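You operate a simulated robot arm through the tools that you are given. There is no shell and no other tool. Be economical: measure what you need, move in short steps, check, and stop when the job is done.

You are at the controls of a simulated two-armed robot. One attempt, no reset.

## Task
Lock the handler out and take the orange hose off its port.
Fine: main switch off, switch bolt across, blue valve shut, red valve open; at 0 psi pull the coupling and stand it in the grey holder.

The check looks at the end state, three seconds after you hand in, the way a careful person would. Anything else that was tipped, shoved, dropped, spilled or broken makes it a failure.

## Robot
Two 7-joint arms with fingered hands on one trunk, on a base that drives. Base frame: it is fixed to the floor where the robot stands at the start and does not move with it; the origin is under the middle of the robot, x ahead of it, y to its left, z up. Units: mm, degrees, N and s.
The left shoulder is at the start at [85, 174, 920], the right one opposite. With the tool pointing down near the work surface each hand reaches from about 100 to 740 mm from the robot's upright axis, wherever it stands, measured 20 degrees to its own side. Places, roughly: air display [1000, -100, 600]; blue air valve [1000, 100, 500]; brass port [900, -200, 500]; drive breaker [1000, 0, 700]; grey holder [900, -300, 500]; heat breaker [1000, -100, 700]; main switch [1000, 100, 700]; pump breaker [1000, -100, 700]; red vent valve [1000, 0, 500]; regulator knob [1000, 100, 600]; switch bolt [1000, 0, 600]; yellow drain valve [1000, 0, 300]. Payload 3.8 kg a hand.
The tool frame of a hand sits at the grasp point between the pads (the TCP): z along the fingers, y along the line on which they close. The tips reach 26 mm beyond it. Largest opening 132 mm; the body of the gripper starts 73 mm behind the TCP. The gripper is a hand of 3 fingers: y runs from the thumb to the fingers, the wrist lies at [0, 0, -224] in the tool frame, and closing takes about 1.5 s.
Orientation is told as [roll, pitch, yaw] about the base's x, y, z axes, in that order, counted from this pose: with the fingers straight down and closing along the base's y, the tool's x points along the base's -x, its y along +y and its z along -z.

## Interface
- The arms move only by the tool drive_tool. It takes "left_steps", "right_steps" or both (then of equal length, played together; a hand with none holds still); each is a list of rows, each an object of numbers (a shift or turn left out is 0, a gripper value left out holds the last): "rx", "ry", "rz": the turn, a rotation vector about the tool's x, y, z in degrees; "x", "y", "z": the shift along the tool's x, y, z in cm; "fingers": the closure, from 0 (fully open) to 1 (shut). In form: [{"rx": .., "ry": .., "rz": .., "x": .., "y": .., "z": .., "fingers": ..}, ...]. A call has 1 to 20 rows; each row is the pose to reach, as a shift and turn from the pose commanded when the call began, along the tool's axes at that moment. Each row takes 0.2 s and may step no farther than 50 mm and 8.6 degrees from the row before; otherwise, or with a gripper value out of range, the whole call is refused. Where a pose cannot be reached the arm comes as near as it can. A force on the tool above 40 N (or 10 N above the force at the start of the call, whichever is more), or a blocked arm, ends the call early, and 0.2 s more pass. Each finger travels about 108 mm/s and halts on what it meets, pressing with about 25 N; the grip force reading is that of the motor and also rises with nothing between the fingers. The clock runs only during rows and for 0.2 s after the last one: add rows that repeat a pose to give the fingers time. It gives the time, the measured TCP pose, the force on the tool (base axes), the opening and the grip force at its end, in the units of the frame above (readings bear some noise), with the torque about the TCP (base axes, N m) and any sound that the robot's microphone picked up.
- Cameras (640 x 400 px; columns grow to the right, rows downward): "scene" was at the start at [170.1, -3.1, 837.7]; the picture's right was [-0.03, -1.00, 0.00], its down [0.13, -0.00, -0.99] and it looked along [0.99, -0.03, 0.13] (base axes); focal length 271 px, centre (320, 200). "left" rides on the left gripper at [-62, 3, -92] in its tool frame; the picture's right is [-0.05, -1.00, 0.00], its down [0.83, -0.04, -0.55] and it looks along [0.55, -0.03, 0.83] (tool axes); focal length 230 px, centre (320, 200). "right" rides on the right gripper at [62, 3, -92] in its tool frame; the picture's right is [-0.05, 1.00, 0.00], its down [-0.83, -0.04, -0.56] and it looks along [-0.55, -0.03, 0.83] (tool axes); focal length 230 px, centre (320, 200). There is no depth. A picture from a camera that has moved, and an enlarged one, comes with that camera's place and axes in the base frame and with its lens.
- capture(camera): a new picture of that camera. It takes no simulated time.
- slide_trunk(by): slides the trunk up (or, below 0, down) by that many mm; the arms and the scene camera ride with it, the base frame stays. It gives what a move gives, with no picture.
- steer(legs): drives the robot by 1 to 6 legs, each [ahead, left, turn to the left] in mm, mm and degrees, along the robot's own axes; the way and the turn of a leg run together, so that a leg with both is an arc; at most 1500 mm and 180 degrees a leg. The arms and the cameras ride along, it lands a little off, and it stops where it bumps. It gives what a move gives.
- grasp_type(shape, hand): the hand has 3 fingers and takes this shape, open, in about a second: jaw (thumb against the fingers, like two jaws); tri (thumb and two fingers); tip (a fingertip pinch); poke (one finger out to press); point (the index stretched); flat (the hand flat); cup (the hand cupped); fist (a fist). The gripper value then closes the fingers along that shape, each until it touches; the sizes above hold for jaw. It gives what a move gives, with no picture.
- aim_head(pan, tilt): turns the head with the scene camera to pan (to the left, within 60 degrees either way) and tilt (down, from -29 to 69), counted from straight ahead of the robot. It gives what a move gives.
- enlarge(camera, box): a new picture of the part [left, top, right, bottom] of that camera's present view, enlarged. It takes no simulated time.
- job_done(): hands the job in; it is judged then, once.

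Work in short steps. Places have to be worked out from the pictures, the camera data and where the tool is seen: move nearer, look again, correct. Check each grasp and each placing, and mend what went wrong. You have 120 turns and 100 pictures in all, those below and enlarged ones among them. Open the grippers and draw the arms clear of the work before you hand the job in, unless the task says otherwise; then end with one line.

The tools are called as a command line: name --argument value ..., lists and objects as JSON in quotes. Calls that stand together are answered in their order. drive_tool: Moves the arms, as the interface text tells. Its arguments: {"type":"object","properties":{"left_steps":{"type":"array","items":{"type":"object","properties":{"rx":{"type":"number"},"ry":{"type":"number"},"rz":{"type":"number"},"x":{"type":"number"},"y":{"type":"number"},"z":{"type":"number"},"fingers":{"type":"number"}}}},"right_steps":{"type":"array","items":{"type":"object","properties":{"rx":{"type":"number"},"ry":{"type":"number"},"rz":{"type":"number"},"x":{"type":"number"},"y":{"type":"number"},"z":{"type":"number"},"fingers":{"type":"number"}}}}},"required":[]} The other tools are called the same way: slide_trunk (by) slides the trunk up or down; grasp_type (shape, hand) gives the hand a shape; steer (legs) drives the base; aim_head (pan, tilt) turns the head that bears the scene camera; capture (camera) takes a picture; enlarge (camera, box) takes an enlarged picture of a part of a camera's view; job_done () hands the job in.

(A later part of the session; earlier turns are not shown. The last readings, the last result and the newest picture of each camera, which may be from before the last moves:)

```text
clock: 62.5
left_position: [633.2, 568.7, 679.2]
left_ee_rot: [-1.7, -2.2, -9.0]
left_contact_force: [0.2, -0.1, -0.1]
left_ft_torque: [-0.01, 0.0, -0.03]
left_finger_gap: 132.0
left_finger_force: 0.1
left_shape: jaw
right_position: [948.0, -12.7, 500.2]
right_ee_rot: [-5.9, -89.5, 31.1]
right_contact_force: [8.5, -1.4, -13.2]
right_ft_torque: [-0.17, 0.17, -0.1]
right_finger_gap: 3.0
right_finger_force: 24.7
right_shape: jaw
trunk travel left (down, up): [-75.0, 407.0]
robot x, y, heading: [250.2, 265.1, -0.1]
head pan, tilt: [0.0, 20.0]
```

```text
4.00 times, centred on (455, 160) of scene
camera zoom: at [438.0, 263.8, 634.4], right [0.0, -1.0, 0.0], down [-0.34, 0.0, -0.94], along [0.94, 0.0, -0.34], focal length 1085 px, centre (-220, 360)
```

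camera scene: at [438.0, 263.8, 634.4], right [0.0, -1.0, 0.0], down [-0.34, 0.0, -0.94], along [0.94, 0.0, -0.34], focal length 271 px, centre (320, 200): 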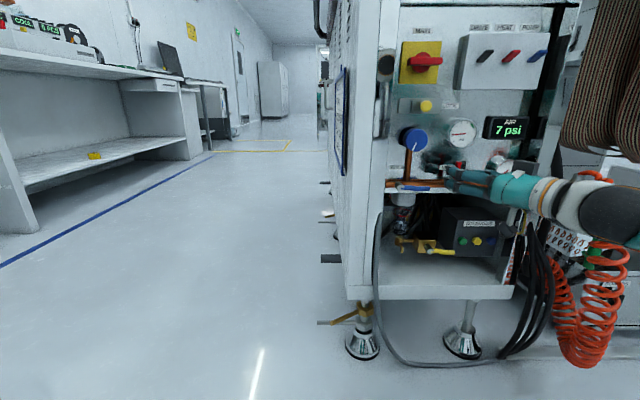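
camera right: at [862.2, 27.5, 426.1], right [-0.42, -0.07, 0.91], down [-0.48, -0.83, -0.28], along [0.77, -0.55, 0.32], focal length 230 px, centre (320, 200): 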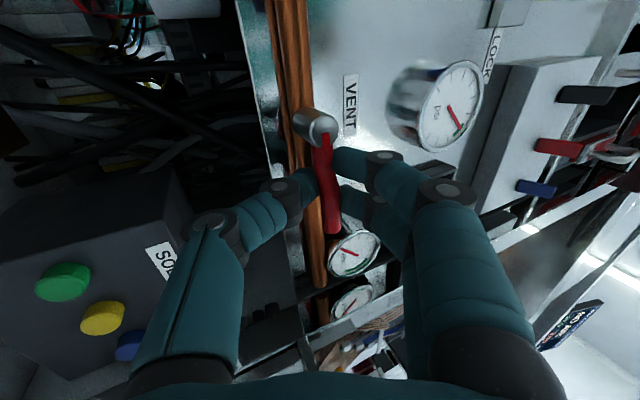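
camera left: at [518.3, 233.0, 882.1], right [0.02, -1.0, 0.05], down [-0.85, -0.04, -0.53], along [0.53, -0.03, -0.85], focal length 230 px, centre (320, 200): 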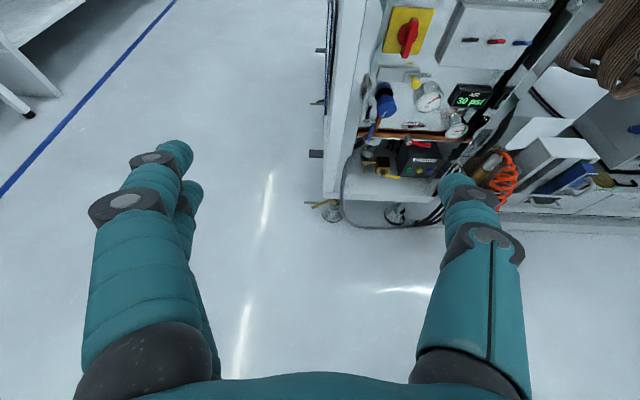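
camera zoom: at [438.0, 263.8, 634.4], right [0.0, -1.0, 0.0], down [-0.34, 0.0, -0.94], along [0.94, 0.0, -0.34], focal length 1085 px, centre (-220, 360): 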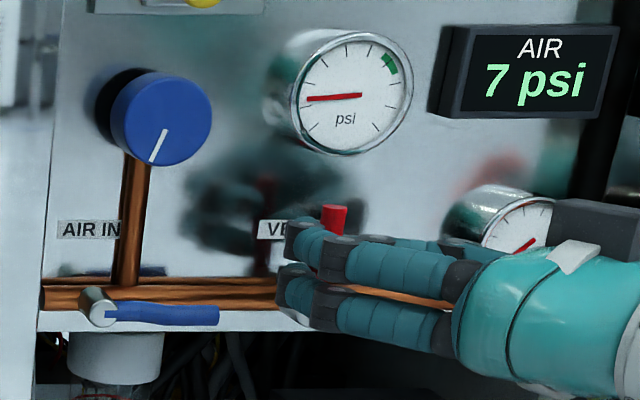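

A 9° turn was refused; I repeat with legal steps.

drive_tool --right_steps '[{"fingers": 0.75}, {"fingers": 0.75}, {"z": -3}, {"z": -6}, {"z": -9}, {"z": -12}, {"z": -15}, {"z": -15, "rx": 8}, {"z": -15, "rx": 16}, {"z": -15, "rx": 24}]'

capture --camera "scene"

```text
clock: 64.7
left_position: [632.3, 568.8, 679.9]
left_ee_rot: [-1.8, -2.3, -9.1]
left_contact_force: [0.2, 0.4, -0.5]
left_ft_torque: [0.01, 0.03, 0.01]
left_finger_gap: 131.9
left_finger_force: 0.1
left_shape: jaw
right_position: [810.1, -76.0, 502.7]
right_ee_rot: [-34.0, -89.7, 35.2]
right_contact_force: [-0.1, 1.1, 0.1]
right_ft_torque: [0.0, -0.01, -0.01]
right_finger_gap: 32.9
right_finger_force: 0.0
right_shape: jaw
trunk travel left (down, up): [-75.0, 407.0]
robot x, y, heading: [251.7, 261.8, -0.1]
head pan, tilt: [0.0, 20.0]
```

```text
32 pictures are left
camera scene: at [437.2, 264.2, 634.7], right [0.0, -1.0, 0.0], down [-0.34, 0.0, -0.94], along [0.94, 0.0, -0.34], focal length 271 px, centre (320, 200)
```

scene: 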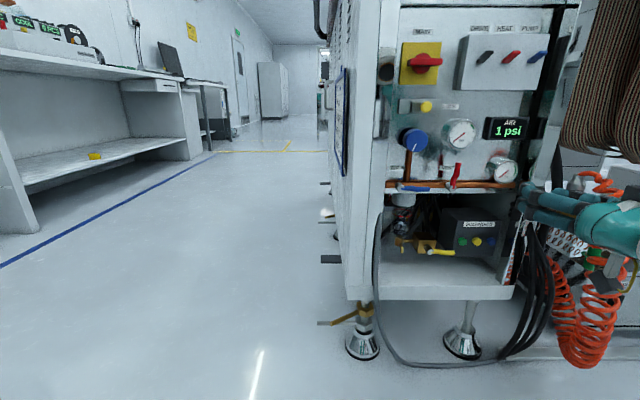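

Down to 1 psi. I retract and raise the right hand to stay clear of the hose, then strafe the base right 265 mm.

drive_tool --right_steps '[{"z": -4}, {"z": -8}, {"z": -12}, {"z": -14, "x": -4}, {"z": -14, "x": -8}, {"z": -14, "x": -10}]'

steer --legs '[[0, -265, 0]]'

capture --camera "scene"

```text
clock: 66.1
left_position: [633.1, 568.6, 680.1]
left_ee_rot: [-1.9, -2.4, -9.1]
left_contact_force: [0.2, -0.7, 0.5]
left_ft_torque: [0.01, 0.03, 0.01]
left_finger_gap: 131.9
left_finger_force: 0.1
left_shape: jaw
right_position: [672.0, -80.5, 542.1]
right_ee_rot: [-34.7, -89.6, 35.9]
right_contact_force: [0.4, 0.7, 0.1]
right_ft_torque: [0.04, 0.0, -0.02]
right_finger_gap: 32.8
right_finger_force: 0.1
right_shape: jaw
right hand out of reach, approached as far as the arm can: row 5, 6
trunk travel left (down, up): [-75.0, 407.0]
robot x, y, heading: [251.7, 265.7, -0.5]
head pan, tilt: [0.0, 20.0]
```

```text
clock: 68.0
left_position: [630.7, 303.5, 680.0]
left_ee_rot: [-1.8, -2.2, -9.0]
left_contact_force: [0.5, 0.4, 0.3]
left_ft_torque: [0.01, 0.0, -0.06]
left_finger_gap: 132.1
left_finger_force: 0.0
left_shape: jaw
right_position: [672.2, -346.1, 542.5]
right_ee_rot: [-33.4, -89.7, 34.8]
right_contact_force: [0.4, 0.2, -0.4]
right_ft_torque: [-0.01, -0.01, -0.01]
right_finger_gap: 32.8
right_finger_force: 0.0
right_shape: jaw
trunk travel left (down, up): [-75.0, 407.0]
robot x, y, heading: [251.1, -0.9, 0.1]
head pan, tilt: [0.0, 20.0]
```

```text
31 pictures are left
camera scene: at [436.5, -1.5, 634.7], right [0.0, -1.0, 0.0], down [-0.34, 0.0, -0.94], along [0.94, 0.0, -0.34], focal length 271 px, centre (320, 200)
```

scene: 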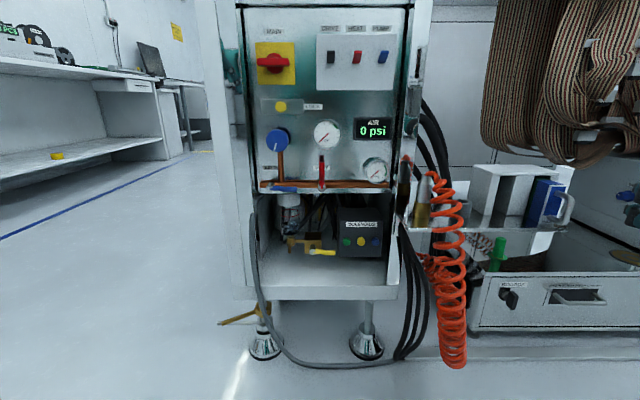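

0 psi now; all panel controls are in place. I raise the trunk 180 mm to look down on the port and holder.

slide_trunk --by 180

enlarge --camera "scene" --box '[384, 190, 544, 290]'

enlarge --camera "right" --box '[200, 0, 600, 200]'

```text
clock: 70.0
left_position: [632.2, 302.9, 858.3]
left_ee_rot: [-1.7, -2.2, -9.1]
left_contact_force: [0.1, -0.4, -0.9]
left_ft_torque: [0.0, -0.01, -0.02]
left_finger_gap: 132.0
left_finger_force: 0.1
left_shape: jaw
right_position: [672.5, -346.3, 721.4]
right_ee_rot: [-24.4, -89.7, 25.9]
right_contact_force: [0.2, -0.4, -0.2]
right_ft_torque: [0.0, 0.0, -0.03]
right_finger_gap: 32.7
right_finger_force: 0.1
right_shape: jaw
trunk travel left (down, up): [-255.0, 227.0]
robot x, y, heading: [249.9, 0.4, 0.0]
head pan, tilt: [0.0, 20.0]
```

```text
4.00 times, centred on (464, 240) of scene
camera zoom: at [427.8, -1.4, 823.1], right [0.0, -1.0, 0.0], down [-0.34, 0.0, -0.94], along [0.94, 0.0, -0.34], focal length 1085 px, centre (-256, 40)
```

zoom: 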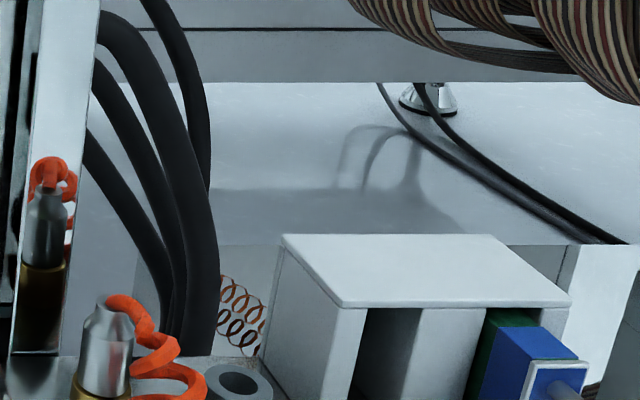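

```text
1.60 times, centred on (400, 100) of right
camera zoom: at [579.7, -345.5, 661.2], right [-0.03, 1.0, 0.05], down [-0.55, -0.05, 0.83], along [0.84, -0.01, 0.55], focal length 368 px, centre (192, 360)
```

zoom: 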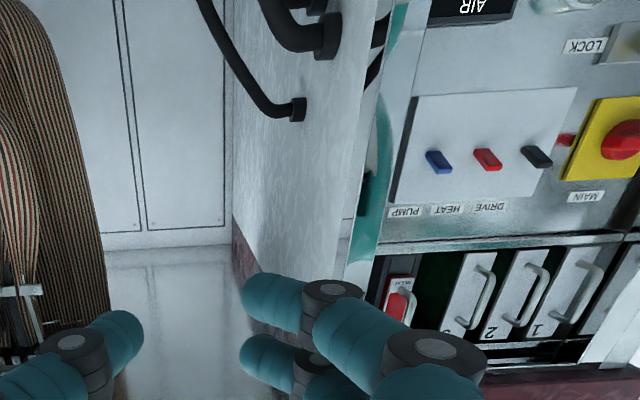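

The holder and coupling are a bit lower; I zoom there.

enlarge --camera "scene" --box '[384, 250, 512, 330]'

```text
5.00 times, centred on (448, 290) of scene
camera zoom: at [427.8, -1.4, 823.1], right [0.0, -1.0, 0.0], down [-0.34, 0.0, -0.94], along [0.94, 0.0, -0.34], focal length 1357 px, centre (-320, -250)
```

zoom: 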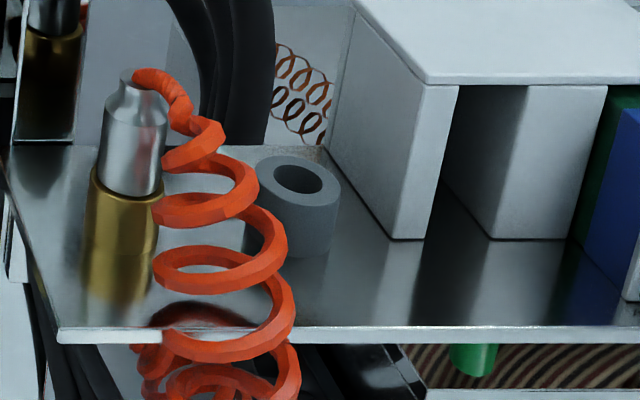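

Estimates: coupling axis (900, -186), silver body z 463–511, brass port (wider) below 463; holder top centre (902, -261, 460), hole ≈ 21 mm. I lower the trunk 150 mm and place the hand in front of the coupling at z≈488 with a 44 mm opening.

slide_trunk --by -150

drive_tool --right_steps '[{"y": 4, "fingers": 0.65}, {"y": 8}, {"y": 12}, {"y": 16, "z": 1}, {"y": 16, "z": 4, "x": 3}, {"y": 16, "z": 7, "x": 6}, {"y": 16, "z": 10, "x": 8.3}, {"y": 16, "z": 13, "x": 8.3}, {"y": 16, "z": 13, "x": 8.3}]'

capture --camera "right"

enlarge --camera "scene" --box '[370, 150, 530, 250]'

```text
clock: 71.8
left_position: [631.4, 303.7, 710.6]
left_ee_rot: [-1.8, -2.4, -9.0]
left_contact_force: [0.2, 0.4, -1.1]
left_ft_torque: [-0.03, 0.0, -0.02]
left_finger_gap: 131.8
left_finger_force: 0.0
left_shape: jaw
right_position: [672.1, -346.2, 572.8]
right_ee_rot: [-39.4, -89.8, 41.0]
right_contact_force: [0.0, 0.1, 0.1]
right_ft_torque: [-0.03, -0.01, 0.01]
right_finger_gap: 33.1
right_finger_force: 0.1
right_shape: jaw
trunk travel left (down, up): [-105.0, 377.0]
robot x, y, heading: [248.8, 2.2, -0.1]
head pan, tilt: [0.0, 20.0]
```

```text
clock: 73.8
left_position: [632.0, 303.3, 709.3]
left_ee_rot: [-1.8, -2.3, -9.1]
left_contact_force: [0.2, 0.0, 0.8]
left_ft_torque: [0.01, 0.02, 0.02]
left_finger_gap: 132.0
left_finger_force: 0.0
left_shape: jaw
right_position: [798.7, -182.1, 490.1]
right_ee_rot: [-29.8, -89.7, 31.2]
right_contact_force: [0.6, -0.8, -0.1]
right_ft_torque: [-0.02, 0.01, 0.0]
right_finger_gap: 46.1
right_finger_force: 0.1
right_shape: jaw
right hand out of reach, approached as far as the arm can: row 1, 2, 3, 4
trunk travel left (down, up): [-105.0, 377.0]
robot x, y, heading: [248.1, -1.2, -0.1]
head pan, tilt: [0.0, 20.0]
```

```text
27 pictures are left
camera right: at [705.5, -181.4, 427.9], right [-0.02, 1.0, 0.05], down [-0.55, -0.05, 0.83], along [0.83, -0.01, 0.55], focal length 230 px, centre (320, 200)
```

right: 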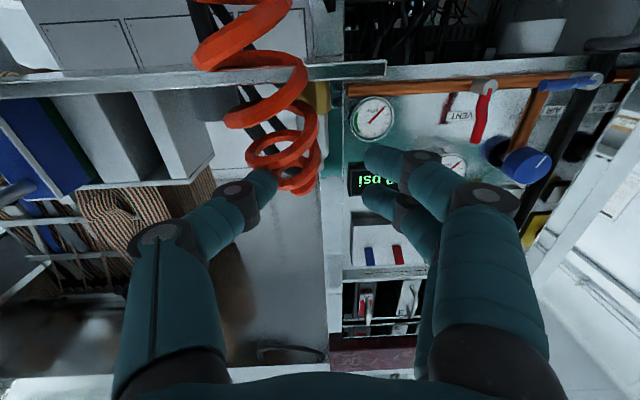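

```text
4.00 times, centred on (450, 200) of scene
camera zoom: at [433.3, -1.4, 666.5], right [0.0, -1.0, 0.0], down [-0.34, 0.0, -0.94], along [0.94, 0.0, -0.34], focal length 1085 px, centre (-200, 200)
```

zoom: 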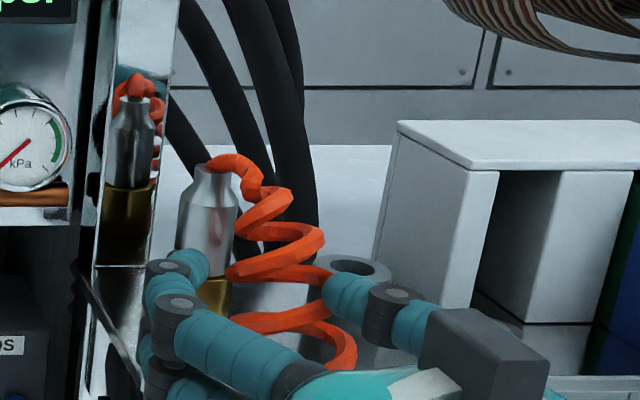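

The hose coil hangs right in front-right of the coupling, so a forward grasp would push the coil. Better to grasp from above with the fingers front-left and back-right. I first retract up and turn the hand to point down, raising the trunk by 120.

drive_tool --right_steps '[{"z": -4}, {"z": -8}, {"z": -8, "x": -4}, {"z": -8, "x": -8}, {"z": -8, "x": -8, "ry": 8}, {"z": -8, "x": -8, "ry": 16}, {"z": -8, "x": -8, "ry": 24}, {"z": -8, "x": -8, "ry": 32}, {"z": -8, "x": -8, "ry": 40}, {"z": -8, "x": -8, "ry": 48}, {"z": -8, "x": -8, "ry": 56}, {"z": -8, "x": -8, "ry": 64}, {"z": -8, "x": -8, "ry": 72}, {"z": -8, "x": -8, "ry": 80}, {"z": -8, "x": -8, "ry": 86}, {"z": -8, "x": -8, "ry": 90}]'

slide_trunk --by 120

```text
clock: 75.2
left_position: [631.2, 304.0, 709.2]
left_ee_rot: [-1.8, -2.3, -9.0]
left_contact_force: [0.1, -0.7, -0.9]
left_ft_torque: [0.01, -0.03, -0.02]
left_finger_gap: 132.0
left_finger_force: 0.0
left_shape: jaw
right_position: [725.9, -190.9, 517.6]
right_ee_rot: [-39.8, -68.5, 46.6]
right_contact_force: [0.1, 0.4, 0.1]
right_ft_torque: [-0.02, 0.01, -0.01]
right_finger_gap: 46.2
right_finger_force: 0.0
right_shape: jaw
right hand out of reach, approached as far as the arm can: row 5, 6, 7
trunk travel left (down, up): [-105.0, 377.0]
robot x, y, heading: [247.1, 1.8, 0.1]
head pan, tilt: [0.0, 20.0]
stopped in row 7 (right hand): the arm was blocked; the commanded pose is now the measured one
```

```text
clock: 76.7
left_position: [633.3, 303.5, 829.9]
left_ee_rot: [-1.8, -2.1, -9.1]
left_contact_force: [0.4, 0.9, -0.7]
left_ft_torque: [0.02, -0.01, -0.01]
left_finger_gap: 132.2
left_finger_force: 0.0
left_shape: jaw
right_position: [726.5, -191.2, 638.4]
right_ee_rot: [-39.6, -68.8, 46.5]
right_contact_force: [-0.7, 0.7, 1.0]
right_ft_torque: [-0.02, 0.01, 0.03]
right_finger_gap: 46.3
right_finger_force: 0.2
right_shape: jaw
trunk travel left (down, up): [-225.0, 257.0]
robot x, y, heading: [250.8, 1.1, -0.1]
head pan, tilt: [0.0, 20.0]
```

The arm was near a joint limit. I move the hand forward and up for room, then turn it to point down with a 45° yaw (pair front-left, thumb back-right).

drive_tool --right_steps '[{"x": -2.6, "y": -0.9, "z": 2.3}, {"x": -5.2, "y": -1.8, "z": 4.6}, {"x": -7.8, "y": -2.75, "z": 6.9}, {"x": -7.8, "y": -2.75, "z": 6.9, "rx": -3.39, "ry": 6.6, "rz": -2.24}, {"x": -7.8, "y": -2.75, "z": 6.9, "rx": -6.78, "ry": 13.2, "rz": -4.48}, {"x": -7.8, "y": -2.75, "z": 6.9, "rx": -10.17, "ry": 19.8, "rz": -6.72}, {"x": -7.8, "y": -2.75, "z": 6.9, "rx": -13.56, "ry": 26.4, "rz": -8.96}, {"x": -7.8, "y": -2.75, "z": 6.9, "rx": -16.95, "ry": 33, "rz": -11.2}, {"x": -7.8, "y": -2.75, "z": 6.9, "rx": -20.34, "ry": 39.6, "rz": -13.44}, {"x": -7.8, "y": -2.75, "z": 6.9, "rx": -23.73, "ry": 46.2, "rz": -15.68}, {"x": -7.8, "y": -2.75, "z": 6.9, "rx": -27.12, "ry": 52.8, "rz": -17.92}, {"x": -7.8, "y": -2.75, "z": 6.9, "rx": -30.51, "ry": 59.4, "rz": -20.16}, {"x": -7.8, "y": -2.75, "z": 6.9, "rx": -33.9, "ry": 66, "rz": -22.4}]'

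```text
clock: 79.5
left_position: [631.4, 303.0, 828.9]
left_ee_rot: [-1.8, -2.3, -9.0]
left_contact_force: [0.1, -0.5, -0.2]
left_ft_torque: [0.02, -0.01, -0.01]
left_finger_gap: 132.1
left_finger_force: 0.1
left_shape: jaw
right_position: [814.9, -192.1, 697.7]
right_ee_rot: [0.0, -0.2, 45.2]
right_contact_force: [-0.7, 0.9, 0.5]
right_ft_torque: [-0.01, -0.02, 0.02]
right_finger_gap: 46.4
right_finger_force: 0.0
right_shape: jaw
trunk travel left (down, up): [-225.0, 257.0]
robot x, y, heading: [248.3, -1.9, -0.2]
head pan, tilt: [0.0, 20.0]
```

Now pointing down at yaw 45. I move to ~110 mm above the coupling and look.

drive_tool --right_steps '[{"x": -2.1, "y": -1.9, "z": 2}, {"x": -4.2, "y": -3.8, "z": 4}, {"x": -6.36, "y": -5.66, "z": 6}, {"x": -6.36, "y": -5.66, "z": 9}, {"x": -6.36, "y": -5.66, "z": 9}]'

capture --camera "right"

enlarge --camera "scene" --box '[370, 190, 530, 290]'

```text
clock: 80.7
left_position: [631.8, 303.6, 829.5]
left_ee_rot: [-1.7, -2.3, -9.0]
left_contact_force: [0.4, 0.1, -0.4]
left_ft_torque: [0.0, 0.0, 0.0]
left_finger_gap: 132.0
left_finger_force: 0.0
left_shape: jaw
right_position: [898.6, -185.4, 607.7]
right_ee_rot: [0.0, -0.2, 45.2]
right_contact_force: [0.2, 0.5, -0.3]
right_ft_torque: [-0.02, 0.01, -0.03]
right_finger_gap: 46.1
right_finger_force: 0.0
right_shape: jaw
trunk travel left (down, up): [-225.0, 257.0]
robot x, y, heading: [246.7, -0.8, -0.0]
head pan, tilt: [0.0, 20.0]
```

```text
25 pictures are left
camera right: at [853.6, -227.0, 699.4], right [-0.67, 0.74, 0.0], down [0.61, 0.56, 0.56], along [0.41, 0.38, -0.83], focal length 230 px, centre (320, 200)
```

right: 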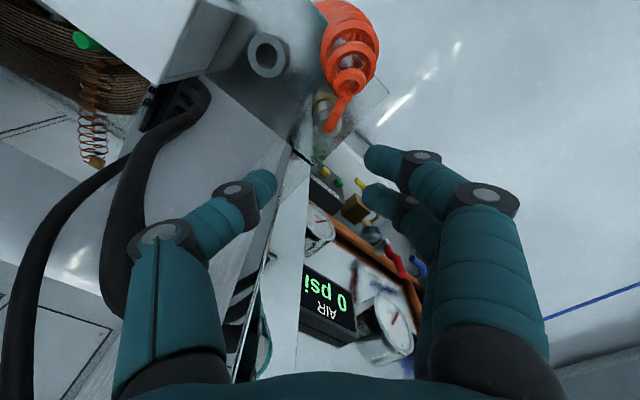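

```text
4.00 times, centred on (450, 240) of scene
camera zoom: at [427.1, -1.4, 794.0], right [0.0, -1.0, 0.0], down [-0.34, 0.0, -0.94], along [0.94, 0.0, -0.34], focal length 1085 px, centre (-200, 40)
```

zoom: 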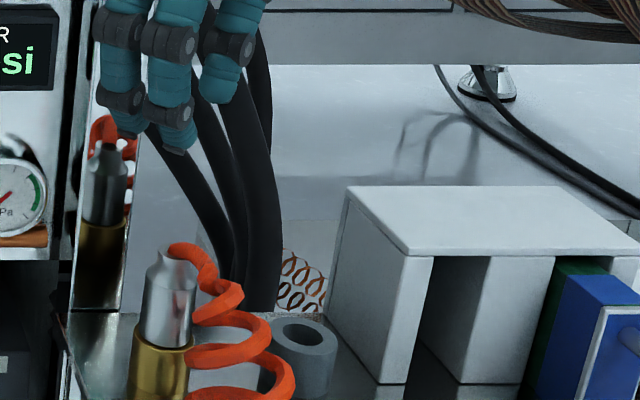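

I zoom the right camera around the expected coupling position to refine alignment.

enlarge --camera "right" --box '[240, 20, 400, 180]'

```text
2.50 times, centred on (320, 100) of right
camera zoom: at [853.6, -227.0, 699.4], right [-0.67, 0.74, 0.0], down [0.61, 0.56, 0.56], along [0.41, 0.38, -0.83], focal length 575 px, centre (320, 450)
```

zoom: 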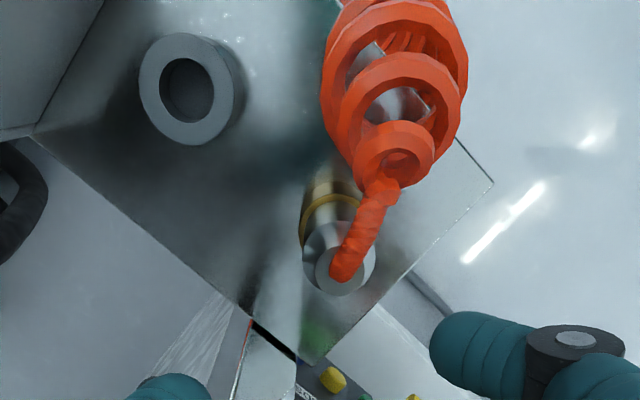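

The hose exits between thumb and pair—good. Coupling appears at about (891, -187), holder centre about 73 mm to its right. I correct by a few mm and descend partway to check.

drive_tool --right_steps '[{"x": 0.6, "y": 0.36, "z": 2}, {"x": 0.6, "y": 0.36, "z": 5}, {"x": 0.6, "y": 0.36, "z": 6.5}, {"x": 0.6, "y": 0.36, "z": 6.5}]'

enlarge --camera "right" --box '[220, 60, 420, 220]'

enlarge --camera "scene" --box '[370, 190, 530, 290]'

```text
clock: 81.7
left_position: [630.7, 303.3, 830.1]
left_ee_rot: [-1.8, -2.4, -9.0]
left_contact_force: [-0.2, 0.1, -0.2]
left_ft_torque: [-0.06, 0.01, -0.02]
left_finger_gap: 131.8
left_finger_force: 0.0
left_shape: jaw
right_position: [894.8, -187.0, 544.0]
right_ee_rot: [0.0, -0.1, 45.1]
right_contact_force: [0.4, 0.5, -0.9]
right_ft_torque: [0.0, -0.01, -0.01]
right_finger_gap: 46.2
right_finger_force: 0.0
right_shape: jaw
trunk travel left (down, up): [-225.0, 257.0]
robot x, y, heading: [251.9, 2.4, -0.1]
head pan, tilt: [0.0, 20.0]
```

```text
2.50 times, centred on (320, 140) of right
camera zoom: at [848.8, -227.8, 635.1], right [-0.67, 0.74, 0.0], down [0.61, 0.56, 0.56], along [0.41, 0.38, -0.83], focal length 575 px, centre (320, 350)
```

zoom: 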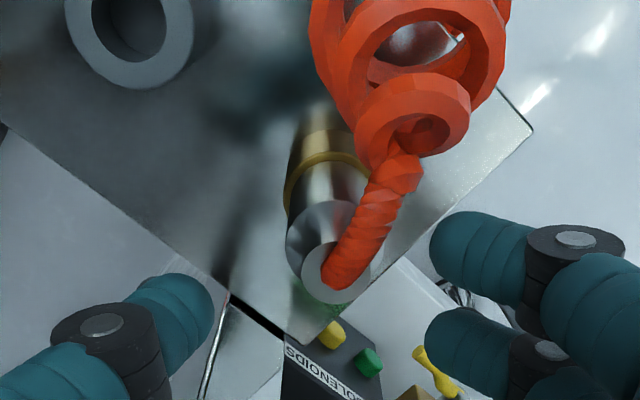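

```text
4.00 times, centred on (450, 240) of scene
camera zoom: at [427.1, -1.4, 794.0], right [0.0, -1.0, 0.0], down [-0.34, 0.0, -0.94], along [0.94, 0.0, -0.34], focal length 1085 px, centre (-200, 40)
```

zoom: 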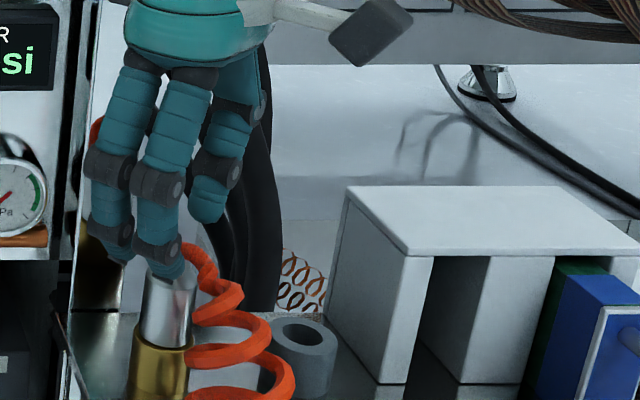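

Coupling is ~3 mm off-centre toward the pair and ~4 mm toward tool +x. I correct, descend to TCP z≈493 and close.

drive_tool --right_steps '[{"x": 0.3, "y": 0.3}, {"x": 0.3, "y": 0.3, "z": 2.5}, {"x": 0.3, "y": 0.3, "z": 5.0}, {"x": 0.3, "y": 0.3, "z": 5.0}]'

enlarge --camera "right" --box '[220, 60, 420, 220]'

```text
clock: 82.7
left_position: [631.4, 304.5, 828.6]
left_ee_rot: [-1.9, -2.3, -9.0]
left_contact_force: [0.4, -0.7, -1.2]
left_ft_torque: [0.0, 0.01, 0.03]
left_finger_gap: 132.1
left_finger_force: 0.1
left_shape: jaw
right_position: [887.3, -186.1, 492.8]
right_ee_rot: [0.0, -0.2, 45.2]
right_contact_force: [0.5, -0.7, -0.1]
right_ft_torque: [-0.01, 0.01, 0.01]
right_finger_gap: 46.2
right_finger_force: 0.1
right_shape: jaw
trunk travel left (down, up): [-225.0, 257.0]
robot x, y, heading: [247.4, -3.8, -0.1]
head pan, tilt: [0.0, 20.0]
```

```text
2.50 times, centred on (320, 140) of right
camera zoom: at [842.8, -229.0, 584.9], right [-0.67, 0.74, 0.0], down [0.61, 0.56, 0.56], along [0.41, 0.38, -0.83], focal length 575 px, centre (320, 350)
```

zoom: 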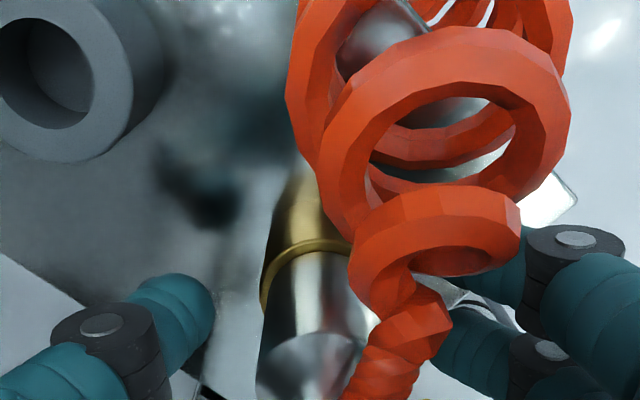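

No contact so far, silver body between thumb and pair, tips just above the brass collar. I close.

drive_tool --right_steps '[{"fingers": 1}, {"fingers": 1}, {"fingers": 1}, {"fingers": 1}, {"fingers": 1}]'

enlarge --camera "scene" --box '[370, 190, 530, 290]'

```text
clock: 83.9
left_position: [632.1, 303.8, 828.7]
left_ee_rot: [-1.8, -2.3, -9.0]
left_contact_force: [0.1, 0.6, 0.1]
left_ft_torque: [-0.02, 0.01, 0.01]
left_finger_gap: 131.9
left_finger_force: 0.0
left_shape: jaw
right_position: [888.4, -188.4, 493.1]
right_ee_rot: [0.1, -0.2, 45.1]
right_contact_force: [0.2, -0.2, -2.0]
right_ft_torque: [-0.01, 0.02, 0.03]
right_finger_gap: 14.3
right_finger_force: 25.3
right_shape: jaw
trunk travel left (down, up): [-225.0, 257.0]
robot x, y, heading: [248.4, -0.3, -0.1]
head pan, tilt: [0.0, 20.0]
```

```text
4.00 times, centred on (450, 240) of scene
camera zoom: at [427.3, -1.5, 794.0], right [0.0, -1.0, 0.0], down [-0.34, 0.0, -0.94], along [0.94, 0.0, -0.34], focal length 1085 px, centre (-200, 40)
```

zoom: 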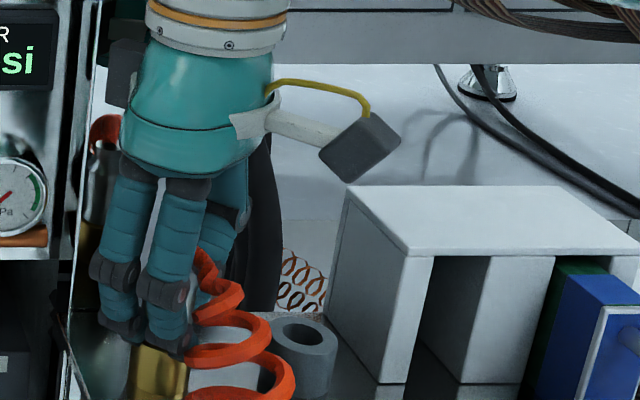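

Gap reads 14 mm; I check how the fingers sit.

capture --camera "right"

```text
18 pictures are left
camera right: at [842.9, -229.1, 585.0], right [-0.67, 0.74, 0.0], down [0.62, 0.56, 0.56], along [0.41, 0.38, -0.83], focal length 230 px, centre (320, 200)
```

right: 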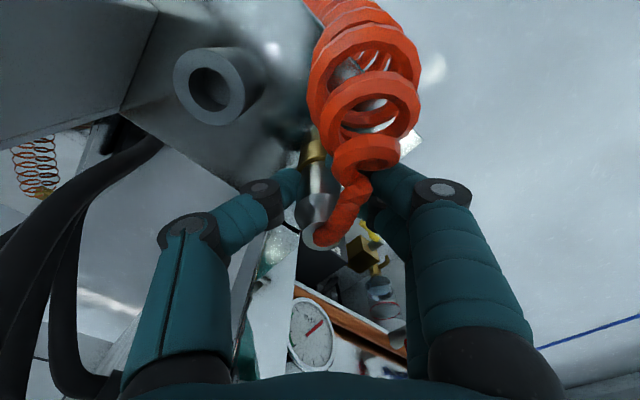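

The pads hold both sides of the silver body. I lift straight up gently.

drive_tool --right_steps '[{"z": -0.5, "fingers": 1}, {"z": -1}, {"z": -1.5}, {"z": -2}, {"z": -3}, {"z": -4}, {"z": -5}]'

capture --camera "right"

enlarge --camera "scene" --box '[370, 190, 530, 290]'

```text
clock: 85.5
left_position: [631.7, 303.6, 829.0]
left_ee_rot: [-1.7, -2.3, -9.0]
left_contact_force: [0.1, 0.4, -0.2]
left_ft_torque: [-0.02, -0.02, 0.0]
left_finger_gap: 132.2
left_finger_force: 0.1
left_shape: jaw
right_position: [889.3, -188.7, 543.3]
right_ee_rot: [0.0, -0.2, 45.1]
right_contact_force: [-0.5, 0.7, -0.9]
right_ft_torque: [-0.05, 0.01, -0.01]
right_finger_gap: 14.2
right_finger_force: 24.8
right_shape: jaw
trunk travel left (down, up): [-225.0, 257.0]
robot x, y, heading: [252.0, -2.3, 0.0]
head pan, tilt: [0.0, 20.0]
heard: snap
```

```text
17 pictures are left
camera right: at [843.7, -230.4, 635.8], right [-0.67, 0.74, 0.0], down [0.62, 0.56, 0.56], along [0.41, 0.38, -0.83], focal length 230 px, centre (320, 200)
```

right: 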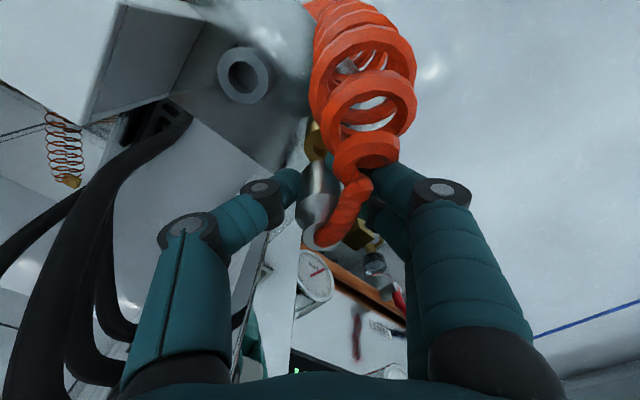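

```text
4.00 times, centred on (450, 240) of scene
camera zoom: at [427.1, -1.5, 794.0], right [0.0, -1.0, 0.0], down [-0.34, 0.0, -0.94], along [0.94, 0.0, -0.34], focal length 1085 px, centre (-200, 40)
```

zoom: 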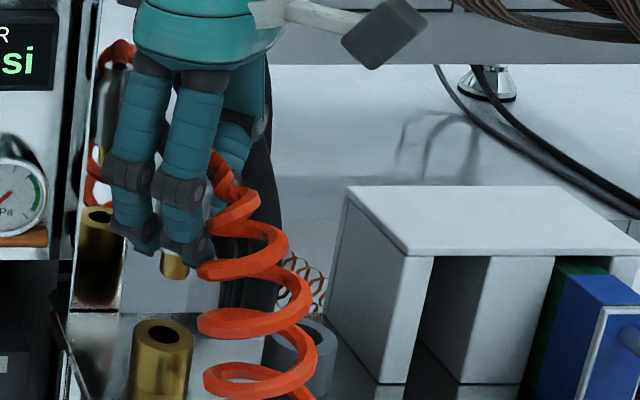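

Snap heard: the coupling is off, with a slim brass plug below it. I carry it above the holder (shift ≈ -73 mm in y), slightly higher, and check.

drive_tool --right_steps '[{"z": -1, "fingers": 1}, {"x": 1.7, "y": -1.74, "z": -1}, {"x": 3.4, "y": -3.48, "z": -1}, {"x": 5.1, "y": -5.2, "z": -1}, {"x": 5.1, "y": -5.2, "z": -1}, {"x": 5.1, "y": -5.2, "z": -1}]'

capture --camera "right"

enlarge --camera "scene" --box '[390, 190, 550, 290]'

```text
clock: 86.9
left_position: [630.6, 303.6, 829.5]
left_ee_rot: [-1.8, -2.3, -9.0]
left_contact_force: [-0.3, 1.1, -0.1]
left_ft_torque: [-0.01, -0.02, -0.01]
left_finger_gap: 132.0
left_finger_force: 0.1
left_shape: jaw
right_position: [889.4, -260.1, 551.2]
right_ee_rot: [0.0, -0.2, 45.1]
right_contact_force: [0.1, -0.1, -0.5]
right_ft_torque: [0.0, 0.01, 0.0]
right_finger_gap: 14.0
right_finger_force: 24.8
right_shape: jaw
trunk travel left (down, up): [-225.0, 257.0]
robot x, y, heading: [249.2, 3.9, -0.3]
head pan, tilt: [0.0, 20.0]
```

```text
15 pictures are left
camera right: at [844.3, -302.2, 643.9], right [-0.67, 0.74, 0.0], down [0.62, 0.56, 0.56], along [0.41, 0.38, -0.83], focal length 230 px, centre (320, 200)
```

right: 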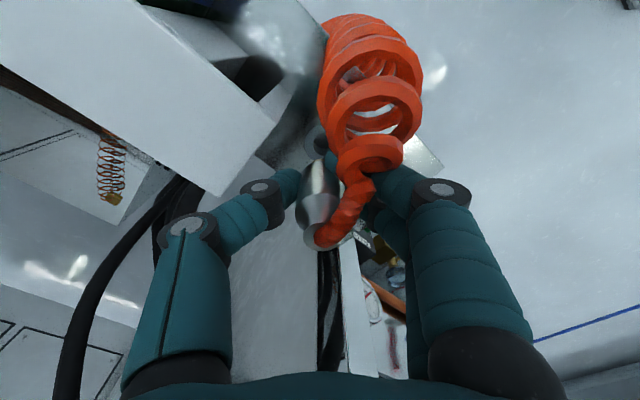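

```text
4.00 times, centred on (470, 240) of scene
camera zoom: at [427.2, -1.5, 794.0], right [0.0, -1.0, 0.0], down [-0.34, 0.0, -0.94], along [0.94, 0.0, -0.34], focal length 1085 px, centre (-280, 40)
```

zoom: 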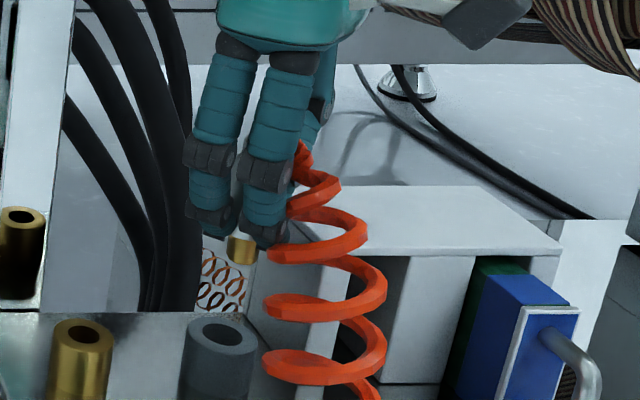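

Port and holder holes appear 71 mm apart at equal depth; I correct 1.5 mm and lower until just entering, watching forces.

drive_tool --right_steps '[{"x": -0.07, "y": 0.14, "fingers": 1}, {"x": -0.07, "y": 0.14, "z": 1.5}, {"x": -0.07, "y": 0.14, "z": 3}, {"x": -0.07, "y": 0.14, "z": 4}, {"x": -0.07, "y": 0.14, "z": 4.0}]'

enlarge --camera "scene" --box '[400, 220, 528, 300]'

```text
clock: 88.1
left_position: [631.8, 304.1, 829.6]
left_ee_rot: [-1.7, -2.3, -9.0]
left_contact_force: [0.0, 0.2, -1.2]
left_ft_torque: [0.01, -0.01, -0.03]
left_finger_gap: 131.6
left_finger_force: 0.1
left_shape: jaw
right_position: [889.8, -257.8, 513.8]
right_ee_rot: [0.0, -0.3, 45.3]
right_contact_force: [-0.2, 0.4, -1.3]
right_ft_torque: [-0.01, 0.01, -0.01]
right_finger_gap: 13.9
right_finger_force: 24.6
right_shape: jaw
trunk travel left (down, up): [-225.0, 257.0]
robot x, y, heading: [251.9, -0.2, 0.1]
head pan, tilt: [0.0, 20.0]
```

```text
5.00 times, centred on (464, 260) of scene
camera zoom: at [427.1, -1.5, 794.0], right [0.0, -1.0, 0.0], down [-0.34, 0.0, -0.94], along [0.94, 0.0, -0.34], focal length 1357 px, centre (-400, -100)
```

zoom: 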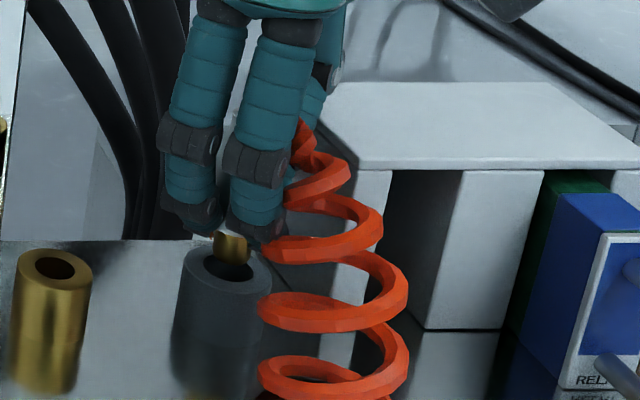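

The plug sits right above/into the hole. I lower further in small steps.

drive_tool --right_steps '[{"z": 0.6, "fingers": 1}, {"z": 1.2}, {"z": 1.7}, {"z": 2.1}, {"z": 2.4}]'

enlarge --camera "scene" --box '[400, 220, 528, 300]'

```text
clock: 89.3
left_position: [628.5, 304.0, 830.3]
left_ee_rot: [-1.8, -2.4, -8.9]
left_contact_force: [-0.3, 0.1, 0.2]
left_ft_torque: [-0.01, 0.01, 0.0]
left_finger_gap: 131.9
left_finger_force: 0.0
left_shape: jaw
right_position: [891.2, -253.2, 497.7]
right_ee_rot: [-0.2, -0.8, 45.7]
right_contact_force: [-14.0, 4.0, 19.6]
right_ft_torque: [-1.27, -0.37, 0.34]
right_finger_gap: 13.8
right_finger_force: 25.2
right_shape: jaw
trunk travel left (down, up): [-225.0, 257.0]
robot x, y, heading: [248.5, -3.2, -0.0]
head pan, tilt: [0.0, 20.0]
stopped in row 5 (right hand): the force on the tool passed its limit (the readings are from after the stop); the commanded pose is now the measured one
```

```text
5.00 times, centred on (464, 260) of scene
camera zoom: at [425.2, -0.9, 794.4], right [0.0, -1.0, 0.0], down [-0.34, 0.0, -0.94], along [0.94, 0.0, -0.34], focal length 1357 px, centre (-400, -100)
```

zoom: 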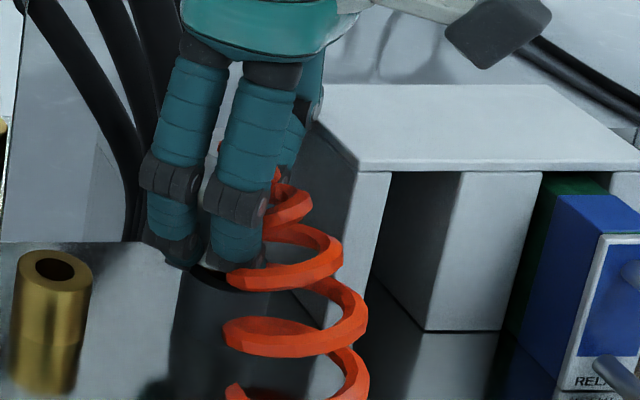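

The torque points to a contact ~65 mm to the right of the TCP: the thumb knuckle is touching the grey box beside the holder, not the plug. I lift 4.8 cm and turn the hand 65° so the thumb goes front-right, clear of the box.

drive_tool --right_steps '[{"z": -1, "fingers": 1}, {"z": -2.5}, {"z": -4.8}, {"z": -5.5, "rz": 8}, {"z": -5.5, "rz": 16}, {"z": -5.5, "rz": 24}, {"z": -5.5, "rz": 32}, {"z": -5.5, "rz": 40}, {"z": -5.5, "rz": 48}, {"z": -5.5, "rz": 56}, {"z": -5.5, "rz": 64}, {"z": -5.5, "rz": 64}]'

enlarge --camera "scene" --box '[390, 200, 550, 300]'

capture --camera "right"

```text
clock: 91.9
left_position: [630.7, 303.9, 829.6]
left_ee_rot: [-1.8, -2.4, -8.9]
left_contact_force: [-0.5, 0.4, -0.9]
left_ft_torque: [0.01, 0.01, -0.03]
left_finger_gap: 132.2
left_finger_force: 0.0
left_shape: jaw
right_position: [891.7, -254.8, 548.2]
right_ee_rot: [0.8, -0.4, -18.6]
right_contact_force: [1.3, -0.6, -1.2]
right_ft_torque: [-0.06, 0.01, -0.01]
right_finger_gap: 13.7
right_finger_force: 25.0
right_shape: jaw
trunk travel left (down, up): [-225.0, 257.0]
robot x, y, heading: [247.9, -3.1, -0.2]
head pan, tilt: [0.0, 20.0]
```

```text
4.00 times, centred on (470, 250) of scene
camera zoom: at [427.0, -1.2, 794.0], right [0.0, -1.0, 0.0], down [-0.34, 0.0, -0.94], along [0.94, 0.0, -0.34], focal length 1085 px, centre (-280, 0)
```

zoom: 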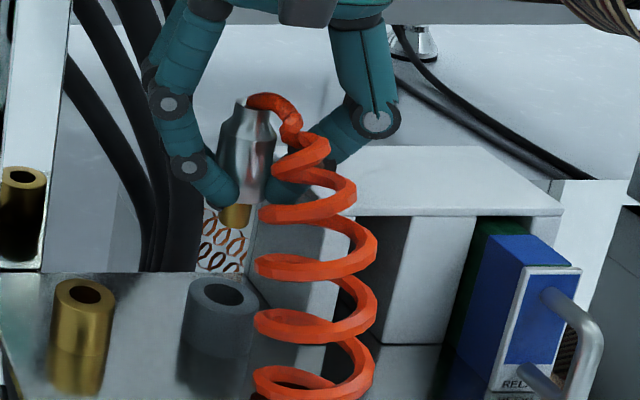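

```text
10 pictures are left
camera right: at [833.4, -233.7, 640.1], right [0.37, 0.93, 0.01], down [0.77, -0.31, 0.56], along [0.52, -0.2, -0.83], focal length 230 px, centre (320, 200)
```

right: 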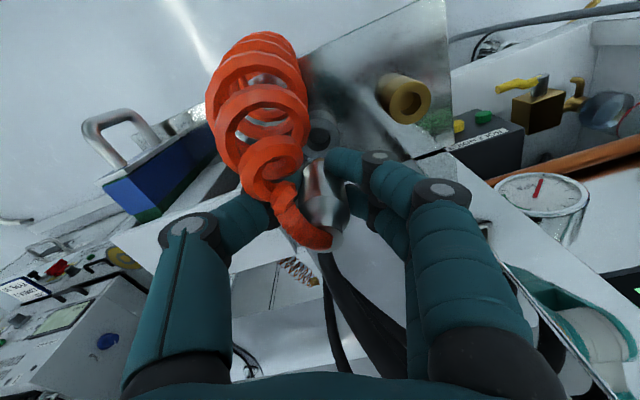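

Coupling hangs vertical and visible, thumb clear of the box. By both cameras it's within ~3 mm of the hole axis; I shift x by -1.5 mm and lower to just above the hole for a check.

drive_tool --right_steps '[{"x": 0.14, "y": -0.05, "fingers": 1}, {"x": 0.14, "y": -0.05, "z": 1.5}, {"x": 0.14, "y": -0.05, "z": 3}, {"x": 0.14, "y": -0.05, "z": 3.7}, {"x": 0.14, "y": -0.05, "z": 3.7}]'

enlarge --camera "scene" --box '[420, 240, 484, 290]'

```text
clock: 93.1
left_position: [630.3, 305.3, 828.7]
left_ee_rot: [-1.8, -2.4, -9.0]
left_contact_force: [0.0, -0.4, 0.4]
left_ft_torque: [0.02, 0.03, 0.0]
left_finger_gap: 131.8
left_finger_force: 0.1
left_shape: jaw
right_position: [890.9, -254.1, 512.7]
right_ee_rot: [0.8, -0.5, -18.4]
right_contact_force: [-3.8, 6.1, 5.5]
right_ft_torque: [-0.36, 0.01, -0.21]
right_finger_gap: 14.0
right_finger_force: 25.0
right_shape: jaw
trunk travel left (down, up): [-225.0, 257.0]
robot x, y, heading: [249.7, 2.0, 0.0]
head pan, tilt: [0.0, 20.0]
```

```text
8.00 times, centred on (452, 265) of scene
camera zoom: at [426.5, -0.6, 794.2], right [0.0, -1.0, 0.0], down [-0.34, 0.0, -0.94], along [0.94, 0.0, -0.34], focal length 2171 px, centre (-736, -320)
```

zoom: 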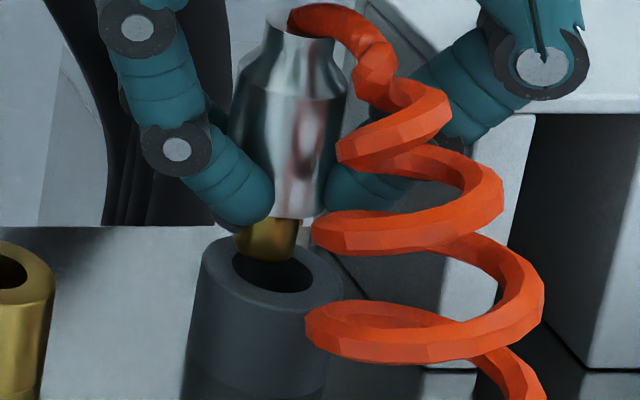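

There's a light contact again on the thumb's outer side (box corner). Using the port lift picture as reference, I computed the holder target well; I'll lift, rotate the hand to yaw ≈ 85 (thumb to the back, away from the box), and place TCP at (890, -262.6).

drive_tool --right_steps '[{"z": -2, "fingers": 1}, {"z": -4.5}, {"z": -5, "rz": -8}, {"z": -5, "rz": -16}, {"z": -5, "rz": -24}, {"z": -5, "rz": -32}, {"z": -5, "rz": -40}, {"z": -5, "rz": -48}, {"z": -5, "rz": -56}, {"z": -5, "rz": -64}, {"z": -5, "rz": -72}, {"z": -5, "rz": -80}, {"z": -5, "rz": -88}, {"z": -5, "rz": -96}, {"z": -5, "rz": -104, "x": -0.21, "y": -0.83}, {"z": -3.5, "rz": -104, "x": -0.21, "y": -0.83}, {"z": -3.5, "rz": -104, "x": -0.21, "y": -0.83}]'

enlarge --camera "scene" --box '[390, 200, 550, 300]'

```text
clock: 96.7
left_position: [630.3, 303.8, 828.9]
left_ee_rot: [-1.8, -2.3, -8.9]
left_contact_force: [-0.3, -0.3, 0.1]
left_ft_torque: [-0.01, 0.01, -0.03]
left_finger_gap: 131.8
left_finger_force: 0.1
left_shape: jaw
right_position: [889.8, -263.3, 547.0]
right_ee_rot: [-0.6, -0.5, 85.6]
right_contact_force: [0.2, -0.3, -1.1]
right_ft_torque: [0.03, 0.0, -0.01]
right_finger_gap: 13.6
right_finger_force: 25.2
right_shape: jaw
trunk travel left (down, up): [-225.0, 257.0]
robot x, y, heading: [249.2, -1.2, -0.2]
head pan, tilt: [0.0, 20.0]
```

```text
4.00 times, centred on (470, 250) of scene
camera zoom: at [427.0, -1.2, 794.0], right [0.0, -1.0, 0.0], down [-0.34, 0.0, -0.94], along [0.94, 0.0, -0.34], focal length 1085 px, centre (-280, 0)
```

zoom: 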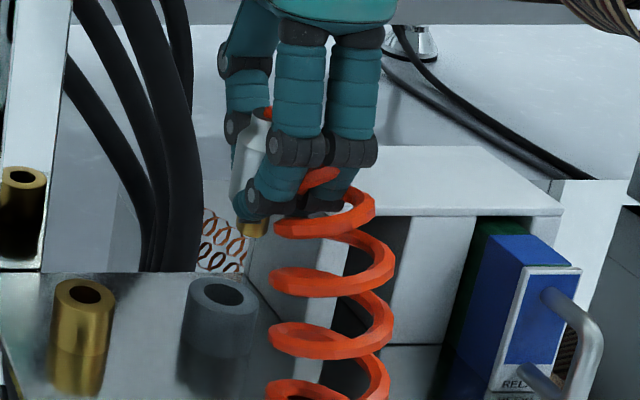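

No contact now, but relative to the port reference the plug appears ~5 mm too near and ~5 mm too far right. I correct and lower to just above the hole for a close look.

drive_tool --right_steps '[{"x": -0.49, "y": -0.46, "fingers": 1}, {"x": -0.49, "y": -0.46, "z": 1.5}, {"x": -0.49, "y": -0.46, "z": 3}, {"x": -0.49, "y": -0.46, "z": 3.2}, {"x": -0.49, "y": -0.46, "z": 3.2}]'

enlarge --camera "scene" --box '[400, 235, 480, 285]'

```text
clock: 97.9
left_position: [630.6, 304.8, 829.9]
left_ee_rot: [-1.7, -2.3, -8.9]
left_contact_force: [-0.6, -0.5, 0.0]
left_ft_torque: [0.0, 0.03, 0.02]
left_finger_gap: 132.1
left_finger_force: 0.1
left_shape: jaw
right_position: [894.7, -258.1, 515.5]
right_ee_rot: [-0.5, -0.5, 85.5]
right_contact_force: [-0.1, -0.6, -1.7]
right_ft_torque: [-0.03, 0.0, 0.0]
right_finger_gap: 13.6
right_finger_force: 25.1
right_shape: jaw
trunk travel left (down, up): [-225.0, 257.0]
robot x, y, heading: [251.6, -1.1, 0.1]
head pan, tilt: [0.0, 20.0]
```

```text
8.00 times, centred on (440, 260) of scene
camera zoom: at [427.0, -1.2, 794.0], right [0.0, -1.0, 0.0], down [-0.34, 0.0, -0.94], along [0.94, 0.0, -0.34], focal length 2171 px, centre (-640, -280)
```

zoom: 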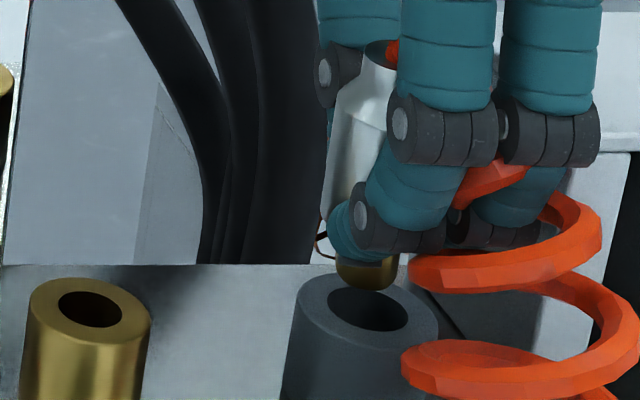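

Plug is close: about 3 mm too far back and ~1 mm left. I correct and lower in small steps into the hole.

drive_tool --right_steps '[{"x": 0.1, "y": 0.29, "fingers": 1}, {"x": 0.1, "y": 0.29, "z": 0.4}, {"x": 0.1, "y": 0.29, "z": 0.8}, {"x": 0.1, "y": 0.29, "z": 1.1}, {"x": 0.1, "y": 0.29, "z": 1.1}]'

enlarge --camera "scene" --box '[400, 235, 480, 285]'

```text
clock: 99.1
left_position: [632.0, 304.1, 829.2]
left_ee_rot: [-1.9, -2.3, -8.9]
left_contact_force: [-0.6, 0.3, -0.1]
left_ft_torque: [0.0, 0.0, 0.01]
left_finger_gap: 132.2
left_finger_force: 0.1
left_shape: jaw
right_position: [892.7, -259.7, 503.3]
right_ee_rot: [-0.6, -0.5, 85.4]
right_contact_force: [0.0, -0.4, -1.6]
right_ft_torque: [0.01, 0.02, 0.01]
right_finger_gap: 13.8
right_finger_force: 25.0
right_shape: jaw
trunk travel left (down, up): [-225.0, 257.0]
robot x, y, heading: [250.2, -0.6, -0.0]
head pan, tilt: [0.0, 20.0]
```

```text
8.00 times, centred on (440, 260) of scene
camera zoom: at [427.0, -1.2, 794.0], right [0.0, -1.0, 0.0], down [-0.34, 0.0, -0.94], along [0.94, 0.0, -0.34], focal length 2171 px, centre (-640, -280)
```

zoom: 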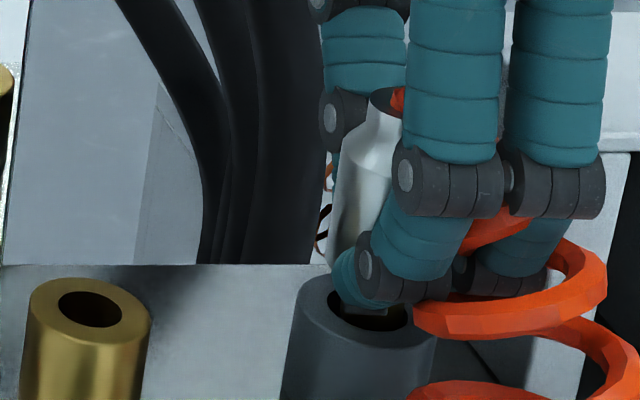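

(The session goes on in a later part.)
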